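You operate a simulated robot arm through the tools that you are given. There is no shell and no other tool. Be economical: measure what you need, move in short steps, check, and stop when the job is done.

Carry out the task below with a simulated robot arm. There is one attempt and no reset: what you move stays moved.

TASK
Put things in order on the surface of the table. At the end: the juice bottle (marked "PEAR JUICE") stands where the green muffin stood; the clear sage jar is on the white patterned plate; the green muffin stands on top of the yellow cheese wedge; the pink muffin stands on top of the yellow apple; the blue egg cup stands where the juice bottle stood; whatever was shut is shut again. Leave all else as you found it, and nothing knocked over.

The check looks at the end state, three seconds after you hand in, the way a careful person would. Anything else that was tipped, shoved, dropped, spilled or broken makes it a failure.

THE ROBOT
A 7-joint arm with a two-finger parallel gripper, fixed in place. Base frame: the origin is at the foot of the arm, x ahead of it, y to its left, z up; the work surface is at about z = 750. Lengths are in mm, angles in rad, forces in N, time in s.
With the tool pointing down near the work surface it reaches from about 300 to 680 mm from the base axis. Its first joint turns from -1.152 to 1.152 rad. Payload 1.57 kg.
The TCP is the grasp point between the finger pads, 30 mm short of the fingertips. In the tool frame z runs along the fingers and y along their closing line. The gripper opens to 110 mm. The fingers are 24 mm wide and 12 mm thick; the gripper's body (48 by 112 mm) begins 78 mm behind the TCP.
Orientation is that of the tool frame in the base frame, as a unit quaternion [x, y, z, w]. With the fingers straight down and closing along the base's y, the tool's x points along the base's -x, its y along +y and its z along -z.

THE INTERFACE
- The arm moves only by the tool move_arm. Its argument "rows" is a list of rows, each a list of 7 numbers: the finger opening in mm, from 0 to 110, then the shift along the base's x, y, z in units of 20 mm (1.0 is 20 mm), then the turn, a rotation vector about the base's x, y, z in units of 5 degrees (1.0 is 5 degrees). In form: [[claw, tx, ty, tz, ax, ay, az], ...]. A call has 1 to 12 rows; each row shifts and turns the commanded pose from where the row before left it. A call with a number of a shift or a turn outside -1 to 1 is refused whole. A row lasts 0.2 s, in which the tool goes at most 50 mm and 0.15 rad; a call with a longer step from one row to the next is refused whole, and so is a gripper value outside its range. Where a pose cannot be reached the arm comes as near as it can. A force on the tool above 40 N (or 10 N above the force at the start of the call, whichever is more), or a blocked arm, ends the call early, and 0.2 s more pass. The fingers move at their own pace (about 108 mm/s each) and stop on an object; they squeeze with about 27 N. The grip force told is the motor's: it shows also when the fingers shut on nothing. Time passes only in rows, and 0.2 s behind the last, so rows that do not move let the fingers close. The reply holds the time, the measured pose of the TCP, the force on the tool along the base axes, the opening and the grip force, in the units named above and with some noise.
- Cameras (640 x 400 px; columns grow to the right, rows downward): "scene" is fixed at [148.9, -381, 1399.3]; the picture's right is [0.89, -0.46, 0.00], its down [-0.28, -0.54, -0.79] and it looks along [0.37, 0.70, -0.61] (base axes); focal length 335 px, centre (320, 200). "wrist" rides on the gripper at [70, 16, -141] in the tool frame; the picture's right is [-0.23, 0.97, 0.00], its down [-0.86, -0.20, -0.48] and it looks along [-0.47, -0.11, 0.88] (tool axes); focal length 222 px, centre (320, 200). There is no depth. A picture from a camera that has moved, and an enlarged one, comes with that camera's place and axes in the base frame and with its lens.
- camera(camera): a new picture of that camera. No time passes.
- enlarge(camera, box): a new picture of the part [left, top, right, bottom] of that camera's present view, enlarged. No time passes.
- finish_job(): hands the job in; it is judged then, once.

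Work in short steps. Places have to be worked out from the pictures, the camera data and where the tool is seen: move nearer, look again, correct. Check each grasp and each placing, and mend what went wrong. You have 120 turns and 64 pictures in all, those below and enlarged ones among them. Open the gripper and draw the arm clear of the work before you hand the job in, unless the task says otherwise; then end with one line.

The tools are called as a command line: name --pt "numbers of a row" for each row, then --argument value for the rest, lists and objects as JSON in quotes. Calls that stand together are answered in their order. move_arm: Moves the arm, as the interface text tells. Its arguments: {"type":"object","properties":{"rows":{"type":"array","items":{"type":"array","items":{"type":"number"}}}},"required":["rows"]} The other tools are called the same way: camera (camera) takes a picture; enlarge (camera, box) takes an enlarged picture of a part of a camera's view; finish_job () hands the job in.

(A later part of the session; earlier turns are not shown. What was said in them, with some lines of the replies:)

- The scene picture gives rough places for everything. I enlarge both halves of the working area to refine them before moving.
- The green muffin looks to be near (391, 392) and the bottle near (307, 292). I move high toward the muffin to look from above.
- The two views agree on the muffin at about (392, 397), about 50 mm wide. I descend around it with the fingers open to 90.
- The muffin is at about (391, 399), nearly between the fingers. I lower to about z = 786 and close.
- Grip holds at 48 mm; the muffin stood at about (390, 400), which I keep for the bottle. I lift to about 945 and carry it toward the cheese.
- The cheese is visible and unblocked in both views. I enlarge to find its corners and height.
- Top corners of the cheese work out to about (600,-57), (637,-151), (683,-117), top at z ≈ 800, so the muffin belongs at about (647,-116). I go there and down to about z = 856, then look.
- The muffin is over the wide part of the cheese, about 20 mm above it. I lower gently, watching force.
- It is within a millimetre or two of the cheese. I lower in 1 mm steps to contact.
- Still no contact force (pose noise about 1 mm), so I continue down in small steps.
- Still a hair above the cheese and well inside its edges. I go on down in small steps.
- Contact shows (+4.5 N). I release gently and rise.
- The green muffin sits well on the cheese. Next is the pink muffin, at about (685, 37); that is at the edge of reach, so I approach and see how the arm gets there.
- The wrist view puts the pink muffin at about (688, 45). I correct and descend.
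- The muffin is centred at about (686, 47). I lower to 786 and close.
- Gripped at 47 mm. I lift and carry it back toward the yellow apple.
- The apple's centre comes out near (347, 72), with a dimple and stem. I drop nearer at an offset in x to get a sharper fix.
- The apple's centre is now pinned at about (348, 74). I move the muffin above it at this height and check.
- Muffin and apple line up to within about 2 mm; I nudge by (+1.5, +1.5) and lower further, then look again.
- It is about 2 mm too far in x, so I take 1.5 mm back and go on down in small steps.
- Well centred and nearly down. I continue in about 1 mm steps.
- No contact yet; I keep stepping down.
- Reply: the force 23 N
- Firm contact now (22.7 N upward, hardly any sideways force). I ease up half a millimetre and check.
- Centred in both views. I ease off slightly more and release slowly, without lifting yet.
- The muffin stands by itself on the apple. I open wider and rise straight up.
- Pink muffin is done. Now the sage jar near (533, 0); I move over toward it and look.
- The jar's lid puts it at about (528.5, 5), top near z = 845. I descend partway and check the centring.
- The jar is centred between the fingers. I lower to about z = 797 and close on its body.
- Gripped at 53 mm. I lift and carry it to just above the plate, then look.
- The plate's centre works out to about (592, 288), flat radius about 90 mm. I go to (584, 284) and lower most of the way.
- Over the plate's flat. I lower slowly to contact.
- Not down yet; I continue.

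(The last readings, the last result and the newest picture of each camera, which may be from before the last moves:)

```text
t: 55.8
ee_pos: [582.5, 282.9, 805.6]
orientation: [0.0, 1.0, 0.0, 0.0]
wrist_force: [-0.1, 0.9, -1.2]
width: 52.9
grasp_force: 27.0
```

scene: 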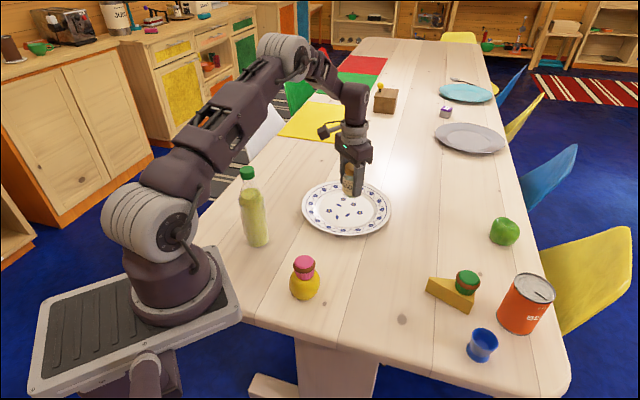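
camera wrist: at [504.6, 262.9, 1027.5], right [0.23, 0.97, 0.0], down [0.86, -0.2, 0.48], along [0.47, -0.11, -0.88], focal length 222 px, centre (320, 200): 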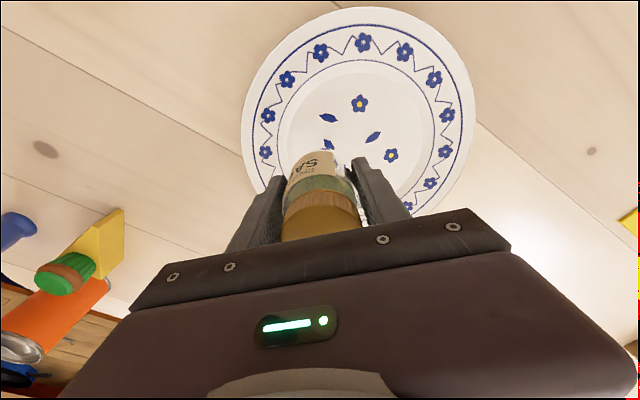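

move_arm --pt "40 0 0 -0.05 0 0 0" --pt "40 0 0 -0.05 0 0 0" --pt "40 0 0 0 0 0 0"

enlarge --camera "scene" --box '[310, 170, 390, 230]'

```text
t: 56.6
ee_pos: [582.7, 282.6, 804.4]
orientation: [-0.001, 1.0, 0.001, -0.001]
wrist_force: [-0.3, -0.4, -1.7]
width: 53.1
grasp_force: 27.2
```

```text
6.67 times, centred on (350, 200) of scene
camera zoom: at [148.9, -381.0, 1399.3], right [0.89, -0.46, 0.0], down [-0.28, -0.54, -0.79], along [0.37, 0.7, -0.61], focal length 2232 px, centre (120, 200)
```

zoom: 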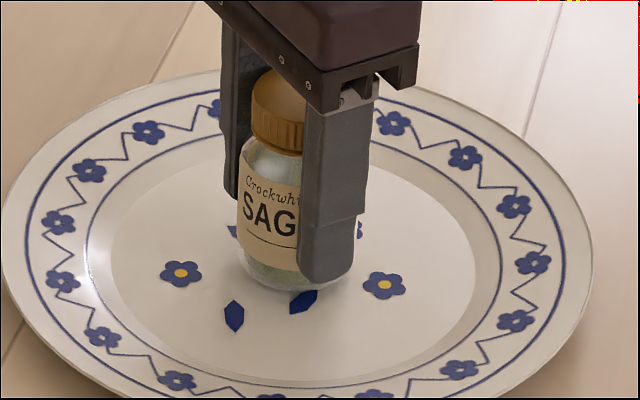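

Very close; a few more 1 mm steps.

move_arm --pt "40 0 0 -0.05 0 0 0" --pt "40 0 0 -0.05 0 0 0" --pt "40 0 0 0 0 0 0"

```text
t: 57.4
ee_pos: [583.5, 281.5, 802.4]
orientation: [0.0, 1.0, 0.0, 0.0]
wrist_force: [0.4, 0.2, -2.0]
width: 52.9
grasp_force: 27.1
```

move_arm --pt "40 0 0 -0.05 0 0 0" --pt "40 0 0 -0.05 0 0 0" --pt "40 0 0 0 0 0 0"

```text
t: 58.2
ee_pos: [583.4, 282.6, 800.7]
orientation: [0.0, 1.0, 0.0, -0.001]
wrist_force: [0.7, 0.5, -1.3]
width: 52.6
grasp_force: 26.8
```

move_arm --pt "40 0 0 -0.05 0 0 0" --pt "40 0 0 -0.05 0 0 0" --pt "40 0 0 0 0 0 0"

```text
t: 59.0
ee_pos: [584.1, 282.5, 800.6]
orientation: [0.0, 1.0, 0.001, 0.001]
wrist_force: [-3.0, 1.3, 18.6]
width: 52.8
grasp_force: 27.2
```

Contact (18.6 N). I ease up half a millimetre, release, and rise.

move_arm --pt "40 0 0 0.04 0 0 0" --pt "53 0 0 0 0 0 0" --pt "56 0 0 0 0 0 0" --pt "64 0 0 0 0 0 0" --pt "74 0 0 0 0 0 0" --pt "74 0 0 0.6 0 0 0" --pt "74 0 0 1 0 0 0" --pt "74 0 0 1 0 0 0" --pt "74 0 0 1 0 0 0" --pt "74 0 0 1 0 0 0" --pt "74 0 0 1 0 0 0"

camera --camera "wrist"

```text
t: 61.4
ee_pos: [583.8, 280.4, 911.2]
orientation: [0.0, 1.0, 0.0, 0.0]
wrist_force: [-0.2, 0.3, -0.1]
width: 74.3
grasp_force: 0.0
```

```text
24 pictures are left
camera wrist: at [513.0, 297.7, 1051.9], right [0.23, 0.97, 0.0], down [0.86, -0.2, 0.48], along [0.47, -0.11, -0.88], focal length 222 px, centre (320, 200)
```

wrist: 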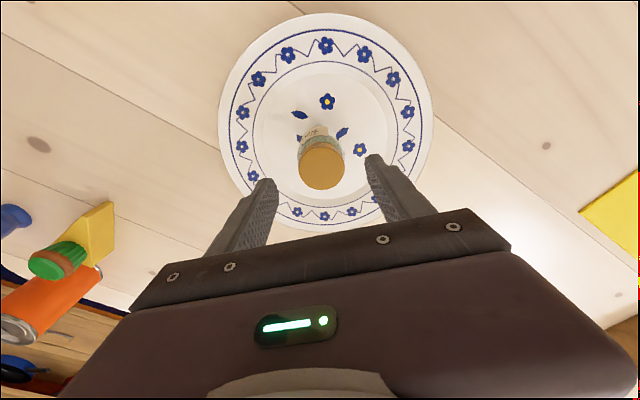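

The jar stands on the plate. Next the juice bottle near (307, 292); I rise above its cap height and approach to view it from above.

move_arm --pt "100 0 0 1 0 0 0" --pt "100 0 0 1 0 0 0" --pt "100 -0.5 0 1 0 0 0" --pt "100 -1 0 1 0 0 0" --pt "100 -1 0 1 0 0 0" --pt "100 -1 0 1 0 0 0" --pt "100 -1 0 1 0 0 0" --pt "100 -1 0 0.5 0 0 0" --pt "100 -1 0 0 0 0 0" --pt "100 -1 0 0 0 0 0" --pt "100 -1 0 0 0 0 0" --pt "100 -1 0.3 0 0 0 0"

camera --camera "wrist"

```text
t: 64.0
ee_pos: [393.9, 286.3, 1060.4]
orientation: [0.0, 1.0, 0.0, 0.0]
wrist_force: [-0.2, -0.5, -0.5]
width: 99.9
grasp_force: 0.0
```

```text
23 pictures are left
camera wrist: at [323.3, 303.5, 1201.9], right [0.23, 0.97, 0.0], down [0.86, -0.2, 0.48], along [0.47, -0.11, -0.88], focal length 222 px, centre (320, 200)
```

wrist: 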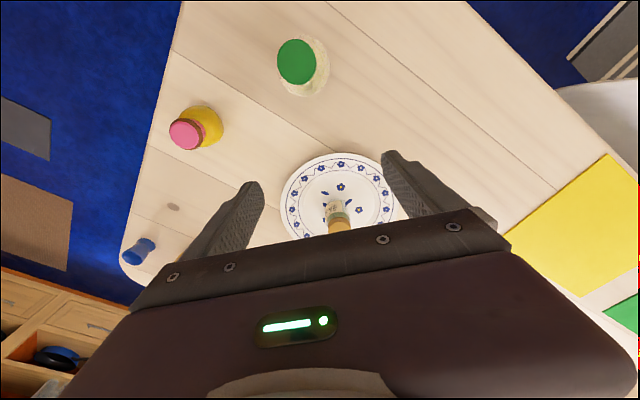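

The bottle's axis is at about (306.5, 286.5), cap top near z = 978. I enlarge the bottle to see where its shoulder begins and choose a grip height.

enlarge --camera "scene" --box '[205, 160, 301, 255]'

```text
4.21 times, centred on (253, 208) of scene
camera zoom: at [148.9, -381.0, 1399.3], right [0.89, -0.46, 0.0], down [-0.28, -0.54, -0.79], along [0.37, 0.7, -0.61], focal length 1410 px, centre (602, 168)
```

zoom: 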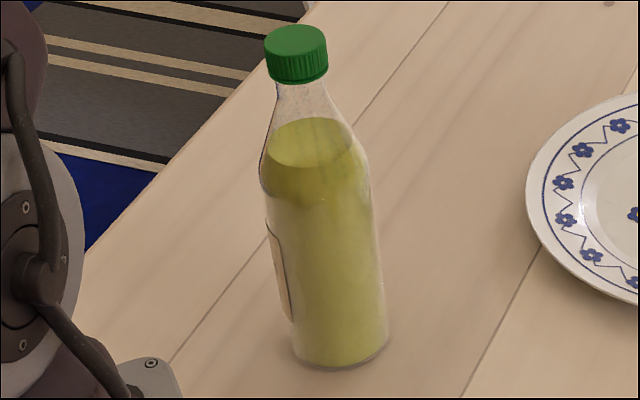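

The body is only straight below z ≈ 880, too low for a vertical body grip, but the cap is a straight 33 mm cylinder (about 952–978). I'll grip the cap and neck so the bottle hangs upright; first move over it and check.

move_arm --pt "80 -1 0 0 0 0 0" --pt "80 -1 0 0 0 0 0" --pt "80 -1 0 0 0 0 0" --pt "80 -1 0 0 0 0 0" --pt "80 -0.4 0 0 0 0 0" --pt "80 0 0 -1 0 0 0" --pt "80 0 0 -0.5 0 0 0" --pt "80 0 0 0 0 0 0"

camera --camera "wrist"

```text
t: 65.8
ee_pos: [306.1, 288.0, 1030.0]
orientation: [0.0, 1.0, 0.0, -0.001]
wrist_force: [0.4, -0.4, -1.1]
width: 80.0
grasp_force: 0.1
```

```text
21 pictures are left
camera wrist: at [236.0, 304.0, 1171.4], right [0.23, 0.97, 0.0], down [0.86, -0.2, 0.48], along [0.47, -0.11, -0.88], focal length 222 px, centre (320, 200)
```

wrist: 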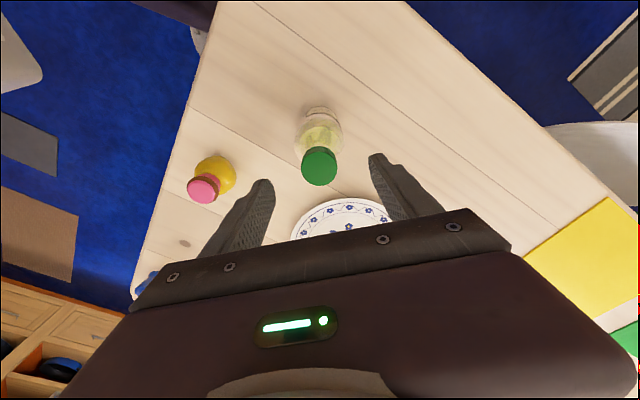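

The cap is at about (305, 287), right between the fingers. I lower to z ≈ 967 and close on it.

move_arm --pt "80 -0.03 0 -1 0 0 0" --pt "80 0 0 -1 0 0 0" --pt "80 0 0 -1 0 0 0" --pt "80 0 0 -0.2 0 0 0" --pt "80 0 0 0 0 0 0" --pt "20 0 0 0 0 0 0" --pt "20 0 0 0 0 0 0" --pt "20 0 0 0 0 0 0" --pt "20 0 0 0 0 0 0"

enlarge --camera "scene" --box '[205, 150, 301, 250]'

```text
t: 67.8
ee_pos: [305.8, 288.5, 967.3]
orientation: [0.0, 1.0, 0.0, 0.0]
wrist_force: [0.3, 0.0, 0.6]
width: 32.7
grasp_force: 26.4
```

```text
4.00 times, centred on (253, 200) of scene
camera zoom: at [149.0, -381.0, 1399.3], right [0.89, -0.46, 0.0], down [-0.28, -0.54, -0.79], along [0.37, 0.7, -0.61], focal length 1340 px, centre (588, 200)
```

zoom: 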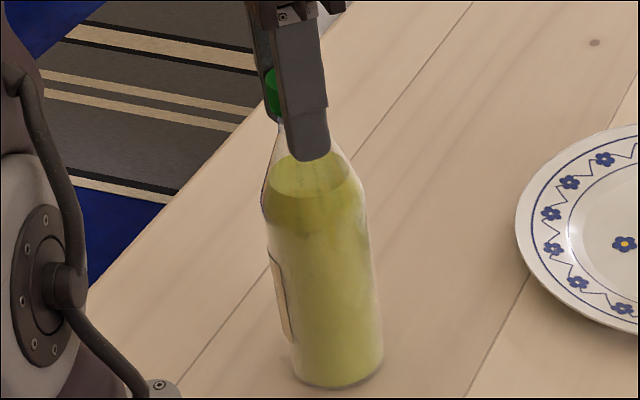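

The cap is held at 32.7 mm. I lift only a few millimetres to test the hold.

move_arm --pt "20 0 0 0.1 0 0 0" --pt "20 0 0 0.1 0 0 0" --pt "20 0 0 0.1 0 0 0" --pt "20 0 0 0.1 0 0 0" --pt "20 0 0 0 0 0 0" --pt "20 0 0 0 0 0 0"

enlarge --camera "scene" --box '[205, 150, 301, 250]'

```text
t: 69.2
ee_pos: [304.6, 288.5, 975.6]
orientation: [0.0, 1.0, -0.001, 0.0]
wrist_force: [0.0, 0.6, -7.8]
width: 32.7
grasp_force: 27.4
```

```text
4.00 times, centred on (253, 200) of scene
camera zoom: at [149.0, -381.0, 1399.3], right [0.89, -0.46, 0.0], down [-0.28, -0.54, -0.79], along [0.37, 0.7, -0.61], focal length 1340 px, centre (588, 200)
```

zoom: 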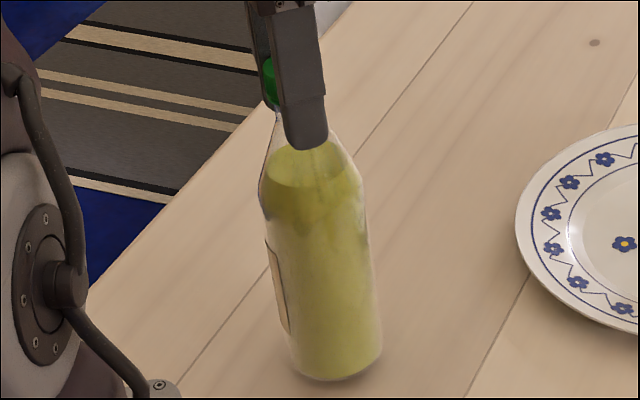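

The bottle hangs upright and holds (7.8 N). I raise it to 30 mm clearance and carry it gently to the old muffin spot.

move_arm --pt "20 0 0 0.3 0 0 0" --pt "20 0 0 0.4 0 0 0" --pt "20 0 0 0.3 0 0 0" --pt "20 0.15 0.2 0 0 0 0" --pt "20 0.3 0.4 0 0 0 0" --pt "20 0.4 0.53 0 0 0 0" --pt "20 0.4 0.53 0 0 0 0" --pt "20 0.4 0.53 0 0 0 0" --pt "20 0.4 0.53 0 0 0 0" --pt "20 0.4 0.53 0 0 0 0" --pt "20 0.4 0.53 0 0 0 0" --pt "20 0.4 0.53 0 0 0 0"

move_arm --pt "20 0.4 0.53 0 0 0 0" --pt "20 0.3 0.4 0 0 0 0" --pt "20 0.2 0.3 0 0 0 0" --pt "20 0.1 0.1 0 0 0 0" --pt "20 0 0 0 0 0 0" --pt "20 0 0 0 0 0 0"

enlarge --camera "scene" --box '[215, 110, 335, 230]'

```text
t: 71.8
ee_pos: [370.4, 375.0, 993.7]
orientation: [0.0, 1.0, 0.0, 0.0]
wrist_force: [0.4, 0.0, -7.4]
width: 32.6
grasp_force: 27.4
```

```text
t: 73.2
ee_pos: [391.1, 400.6, 994.2]
orientation: [0.0, 1.0, -0.001, 0.0]
wrist_force: [-0.9, -0.5, -7.0]
width: 32.1
grasp_force: 26.6
```

```text
3.33 times, centred on (275, 170) of scene
camera zoom: at [149.0, -380.9, 1399.3], right [0.89, -0.46, 0.0], down [-0.28, -0.54, -0.79], along [0.37, 0.7, -0.61], focal length 1116 px, centre (470, 300)
```

zoom: 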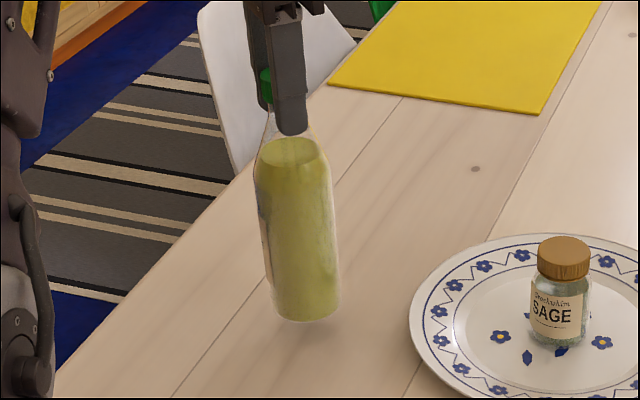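

Upright above the spot at (391, 400). I lower gently to touchdown.

move_arm --pt "20 -0.05 0 -0.3 0 0 0" --pt "20 0 0 -0.4 0 0 0" --pt "20 0 0 -0.3 0 0 0" --pt "20 0 0 -0.15 0 0 0" --pt "20 0 0 -0.05 0 0 0" --pt "20 0 0 0 0 0 0"

```text
t: 74.6
ee_pos: [389.7, 400.6, 970.4]
orientation: [0.0, 1.0, -0.001, 0.0]
wrist_force: [1.5, -1.2, -7.0]
width: 32.7
grasp_force: 27.3
```

move_arm --pt "20 0 0 -0.06 0 0 0" --pt "20 0 0 -0.05 0 0 0" --pt "20 0 0 -0.05 0 0 0" --pt "20 0 0 0 0 0 0"

```text
t: 75.6
ee_pos: [387.9, 401.3, 968.3]
orientation: [0.0, 1.0, 0.0, 0.0]
wrist_force: [-0.6, 0.3, -5.6]
width: 32.7
grasp_force: 27.5
```

Nearly down (weight starting to transfer); two more small steps.

move_arm --pt "20 0 0 -0.05 0 0 0" --pt "20 0 0 0 0 0 0"

```text
t: 76.2
ee_pos: [388.8, 401.1, 967.3]
orientation: [0.0, 1.0, 0.001, 0.0]
wrist_force: [-2.5, -1.9, 8.4]
width: 32.4
grasp_force: 26.9
```

Touchdown. I release slowly and rise straight up clear of the cap.

move_arm --pt "20 0 0 0.02 0 0 0" --pt "32 0 0 0 0 0 0" --pt "34 0 0 0 0 0 0" --pt "38 0 0 0 0 0 0" --pt "48 0 0 0 0 0 0" --pt "70 0 0 0 0 0 0" --pt "70 0 0 0.5 0 0 0" --pt "70 0 0 1 0 0 0" --pt "70 0 0 1 0 0 0" --pt "70 0 0 1 0 0 0"

camera --camera "scene"

```text
t: 78.4
ee_pos: [389.0, 400.8, 1038.8]
orientation: [0.0, 1.0, -0.001, -0.001]
wrist_force: [0.3, 0.9, 0.3]
width: 70.2
grasp_force: 0.1
```

```text
17 pictures are left
```

scene: 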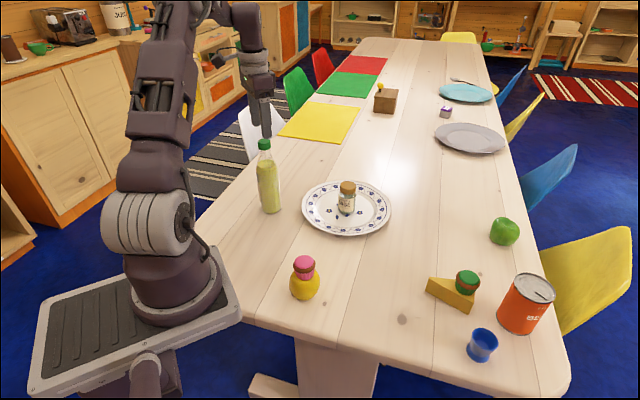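

The bottle stands on the old muffin spot. Now the long move at height toward the egg cup near (591, -225).

move_arm --pt "70 0.2 -0.5 0 0 0 0" --pt "70 0.28 -1 0 0 0 0" --pt "70 0.28 -1 0 0 0 0" --pt "70 0.28 -1 0 0 0 0" --pt "70 0.28 -1 0 0 0 0" --pt "70 0.28 -1 0 0 0 0" --pt "70 0.28 -1 0 0 0 0" --pt "70 0.28 -1 0 0 0 0" --pt "70 0.28 -1 0 0 0 0" --pt "70 0.28 -1 0 0 0 0" --pt "70 0.28 -1 0 0 0 0" --pt "70 0.28 -1 0 0 0 0"

move_arm --pt "70 0.28 -1 0 0 0 0" --pt "70 0.28 -1 0 0 0 0" --pt "70 0.28 -1 0 0 0 0" --pt "70 0.28 -1 0 0 0 0" --pt "70 0.28 -1 0 0 0 0" --pt "70 0.28 -1 0 0 0 0" --pt "70 0.28 -1 0 0 0 0" --pt "70 0.28 -1 0 0 0 0" --pt "70 0.28 -1 0 0 0 0" --pt "70 0.28 -1 0 0 0 0" --pt "70 0.28 -1 0 0 0 0" --pt "70 0.28 -1 0 0 0 0"

move_arm --pt "80 0.28 -1 0 0 0 0" --pt "80 0.28 -1 0 0 0 0" --pt "80 0.28 -1 0 0 0 0" --pt "80 0.28 -1 0 0 0 0" --pt "80 0.28 -1 -0.5 0 0 0" --pt "80 0.28 -1 -1 0 0 0" --pt "80 0.28 -0.8 -1 0 0 0" --pt "80 0.28 0 -1 0 0 0" --pt "80 0 0 0 0 0 0"

camera --camera "wrist"

```text
t: 81.0
ee_pos: [454.6, 169.1, 1038.5]
orientation: [0.0, 1.0, 0.0, 0.0]
wrist_force: [-0.6, -0.6, 0.2]
width: 69.8
grasp_force: 0.1
```

```text
t: 83.6
ee_pos: [523.2, -69.0, 1038.1]
orientation: [0.0, 1.0, 0.0, 0.001]
wrist_force: [0.4, -0.2, -0.1]
width: 69.9
grasp_force: 0.1
```

```text
t: 85.6
ee_pos: [566.8, -205.1, 967.9]
orientation: [0.0, 1.0, 0.0, 0.0]
wrist_force: [0.3, 0.9, -0.7]
width: 80.1
grasp_force: 0.1
```

```text
16 pictures are left
camera wrist: at [496.8, -188.2, 1109.0], right [0.23, 0.97, 0.0], down [0.86, -0.2, 0.48], along [0.47, -0.11, -0.88], focal length 222 px, centre (320, 200)
```

wrist: 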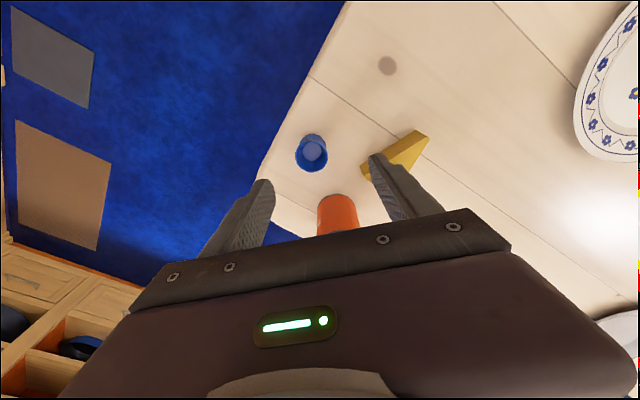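

The egg cup is at about (586, -221), rim near z = 807; the can starts near x = 657, so there is room. I align and descend partway, then check.

move_arm --pt "85 0.95 -0.8 0 0 0 0" --pt "85 0 0 -1 0 0 0" --pt "85 0 0 -1 0 0 0" --pt "85 0 0 -1 0 0 0" --pt "85 0 0 -1 0 0 0" --pt "85 0 0 -1 0 0 0" --pt "85 0 0 0 0 0 0"

camera --camera "wrist"

```text
t: 87.2
ee_pos: [583.4, -220.6, 868.0]
orientation: [0.0, 1.0, -0.001, 0.0]
wrist_force: [0.8, -1.0, 0.3]
width: 85.0
grasp_force: 0.0
```

```text
15 pictures are left
camera wrist: at [513.7, -204.3, 1009.0], right [0.23, 0.97, 0.0], down [0.86, -0.2, 0.48], along [0.47, -0.11, -0.88], focal length 222 px, centre (320, 200)
```

wrist: 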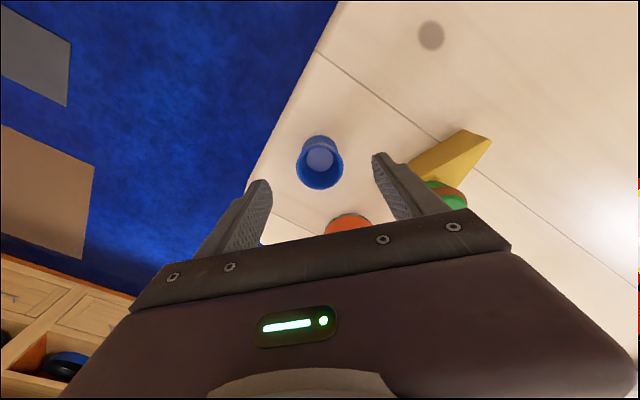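

Centred at (585, -221). I lower to z ≈ 797 and close.

move_arm --pt "85 0.05 0 -1 0 0 0" --pt "85 0 0 -1 0 0 0" --pt "85 0 0 -1 0 0 0" --pt "85 0 0 -0.55 0 0 0" --pt "85 0 0 0 0 0 0" --pt "40 0 0 0 0 0 0" --pt "40 0 0 0 0 0 0" --pt "40 0 0 0 0 0 0"

camera --camera "wrist"

```text
t: 89.0
ee_pos: [586.3, -220.3, 795.0]
orientation: [0.0, 1.0, 0.0, 0.0]
wrist_force: [0.0, -1.4, -0.8]
width: 46.8
grasp_force: 27.5
```

```text
14 pictures are left
camera wrist: at [516.1, -204.2, 936.9], right [0.23, 0.97, 0.0], down [0.86, -0.2, 0.48], along [0.47, -0.11, -0.88], focal length 222 px, centre (320, 200)
```

wrist: 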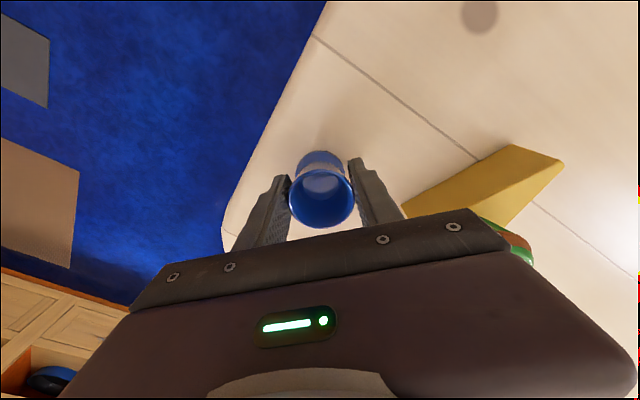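

Gripped (46.8 mm). I lift and carry it toward the bottle's old spot (305, 287.5).

move_arm --pt "40 0 0 0.5 0 0 0" --pt "40 0 0 1 0 0 0" --pt "40 0 0 1 0 0 0" --pt "40 0 0 1 0 0 0" --pt "40 0 0 1 0 0 0" --pt "40 0 0 1 0 0 0" --pt "40 -0.2 0.4 1 0 0 0" --pt "40 -0.55 1 0.6 0 0 0" --pt "40 -0.55 1 0 0 0 0" --pt "40 -0.55 1 0 0 0 0" --pt "40 -0.55 1 0 0 0 0" --pt "40 -0.55 1 0 0 0 0"

move_arm --pt "40 -0.55 1 0 0 0 0" --pt "40 -0.55 1 0 0 0 0" --pt "40 -0.55 1 0 0 0 0" --pt "40 -0.55 1 0 0 0 0" --pt "40 -0.55 1 0 0 0 0" --pt "40 -0.55 1 0 0 0 0" --pt "40 -0.55 1 0 0 0 0" --pt "40 -0.55 1 0 0 0 0" --pt "40 -0.55 1 0 0 0 0" --pt "40 -0.55 1 0 0 0 0" --pt "40 -0.55 1 0 0 0 0" --pt "40 -0.55 1 0 0 0 0"

move_arm --pt "40 -0.55 1 0 0 0 0" --pt "40 -0.55 1 0 0 0 0" --pt "40 -0.55 1 0 0 0 0" --pt "40 -0.55 1 0 0 0 0" --pt "40 -0.55 1 0 0 0 0" --pt "40 -0.55 1 0 0 0 0" --pt "40 -0.55 1 0 0 0 0" --pt "40 -0.4 0.8 0 0 0 0" --pt "40 0 0 0 0 0 0"

```text
t: 91.6
ee_pos: [528.9, -113.3, 940.8]
orientation: [0.0, 1.0, 0.0, -0.001]
wrist_force: [0.4, 0.7, -0.6]
width: 46.9
grasp_force: 27.3
```

```text
t: 94.2
ee_pos: [395.8, 127.7, 939.2]
orientation: [0.0, 1.0, 0.0, 0.001]
wrist_force: [0.2, 1.1, -0.6]
width: 46.6
grasp_force: 26.7
```

```text
t: 96.2
ee_pos: [309.9, 284.6, 940.2]
orientation: [0.001, 1.0, 0.0, -0.001]
wrist_force: [0.8, 0.3, -0.9]
width: 46.9
grasp_force: 26.9
```

I correct to (306, 287.5) and lower to about z = 830, then check before touchdown.

move_arm --pt "40 -0.17 0.14 -0.5 0 0 0" --pt "40 0 0 -1 0 0 0" --pt "40 0 0 -1 0 0 0" --pt "40 0 0 -1 0 0 0" --pt "40 0 0 -1 0 0 0" --pt "40 0 0 -1 0 0 0" --pt "40 0 0 0 0 0 0"

camera --camera "scene"

```text
t: 97.8
ee_pos: [307.2, 285.7, 827.9]
orientation: [0.0, 1.0, 0.0, 0.0]
wrist_force: [-0.5, -0.3, -1.1]
width: 46.7
grasp_force: 27.1
```

```text
13 pictures are left
```

scene: 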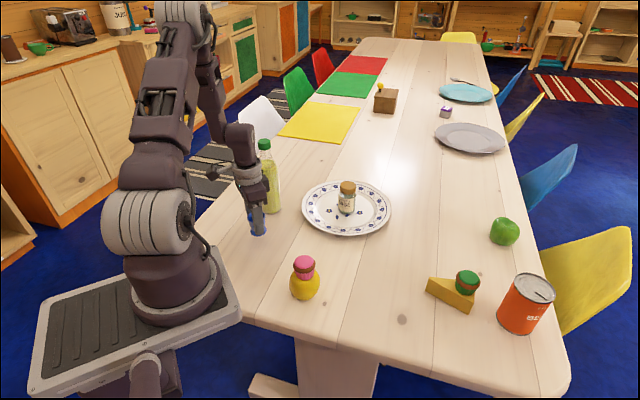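

Good position with the bottle well clear. I lower: first 25 mm, then small steps.

move_arm --pt "40 -0.04 0.06 -0.6 0 0 0" --pt "40 0 0 -0.5 0 0 0" --pt "40 0 0 -0.2 0 0 0" --pt "40 0 0 0 0 0 0"

move_arm --pt "40 0 0 -0.08 0 0 0" --pt "40 0 0 -0.06 0 0 0" --pt "40 0 0 -0.05 0 0 0" --pt "40 0 0 0 0 0 0"

```text
t: 98.8
ee_pos: [306.5, 287.5, 802.0]
orientation: [0.001, 1.0, 0.0, 0.0]
wrist_force: [0.0, -1.4, -0.7]
width: 46.7
grasp_force: 27.7
```

```text
t: 99.8
ee_pos: [306.9, 287.2, 797.6]
orientation: [0.0, 1.0, 0.0, 0.0]
wrist_force: [-0.3, 0.2, -0.7]
width: 46.7
grasp_force: 27.1
```

move_arm --pt "40 0 0 -0.05 0 0 0" --pt "40 0 0 -0.03 0 0 0" --pt "40 0 0 0 0 0 0"

```text
t: 100.6
ee_pos: [305.9, 287.5, 797.2]
orientation: [0.0, 1.0, -0.001, 0.0]
wrist_force: [-0.6, 0.5, -1.2]
width: 46.7
grasp_force: 27.4
```

Nearly down; another millimetre or so.

move_arm --pt "40 0 0 -0.05 0 0 0" --pt "40 0 0 -0.03 0 0 0" --pt "40 0 0 0 0 0 0"

```text
t: 101.4
ee_pos: [307.0, 287.6, 796.0]
orientation: [0.0, 1.0, 0.0, 0.0]
wrist_force: [-0.3, -2.5, 5.7]
width: 46.6
grasp_force: 26.5
```

Contact. I release slowly, rise, and draw the arm clear.

move_arm --pt "47 0 0 0 0 0 0" --pt "50 0 0 0 0 0 0" --pt "58 0 0 0 0 0 0" --pt "70 0 0 0 0 0 0" --pt "70 0 0 0.6 0 0 0" --pt "70 0 0 1 0 0 0" --pt "70 0 0 1 0 0 0" --pt "70 0 0 1 0 0 0" --pt "70 0 0 1 0 0 0" --pt "70 0 0 1 0 0 0" --pt "70 0 0 1 0 0 0" --pt "70 0 0 1 0 0 0"

move_arm --pt "70 0 0 1 0 0 0" --pt "70 0 0 1 0 0 0" --pt "70 0 0 1 0 0 0" --pt "70 0 0 1 0 0 0" --pt "70 0.5 -0.5 1 0 0 0" --pt "70 1 -1 0 0 0 0" --pt "70 1 -1 0 0 0 0" --pt "70 1 -1 0 0 0 0" --pt "70 1 -1 0 0 0 0" --pt "70 0.5 -0.5 0 0 0 0" --pt "70 0 0 0 0 0 0"

camera --camera "scene"

camera --camera "wrist"

```text
t: 104.0
ee_pos: [306.0, 287.7, 948.2]
orientation: [0.0, 1.0, 0.0, 0.0]
wrist_force: [0.4, 0.4, 0.2]
width: 70.0
grasp_force: 0.1
```

```text
t: 106.4
ee_pos: [406.5, 186.5, 1047.7]
orientation: [0.001, 1.0, 0.0, 0.0]
wrist_force: [0.7, 0.0, 0.3]
width: 69.9
grasp_force: 0.0
```

```text
12 pictures are left
```

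scene: 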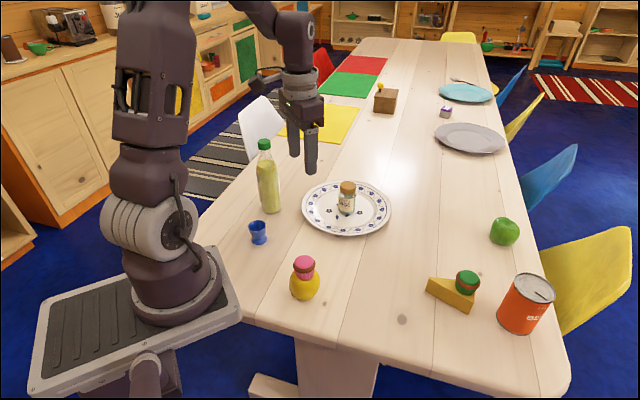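

```text
11 pictures are left
camera wrist: at [336.1, 203.8, 1188.5], right [0.23, 0.97, 0.0], down [0.86, -0.2, 0.48], along [0.47, -0.11, -0.88], focal length 222 px, centre (320, 200)
```

wrist: 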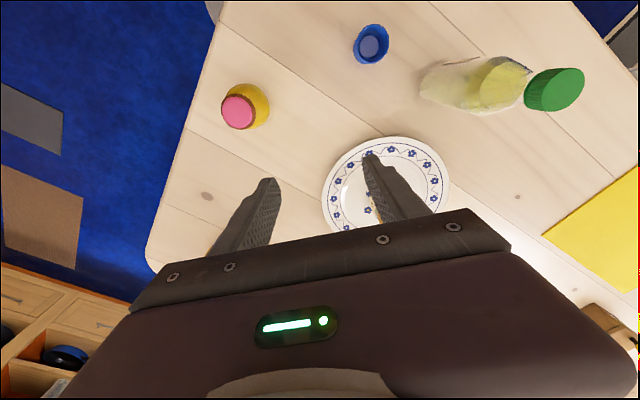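

All five placements look right in both views, nothing is tipped, and the arm is clear with the gripper open. I hand in.

finish_job

```text
The job is handed in.
```

All five items are in their places, nothing was knocked over or opened, and I handed the job in with the gripper open and the arm clear.
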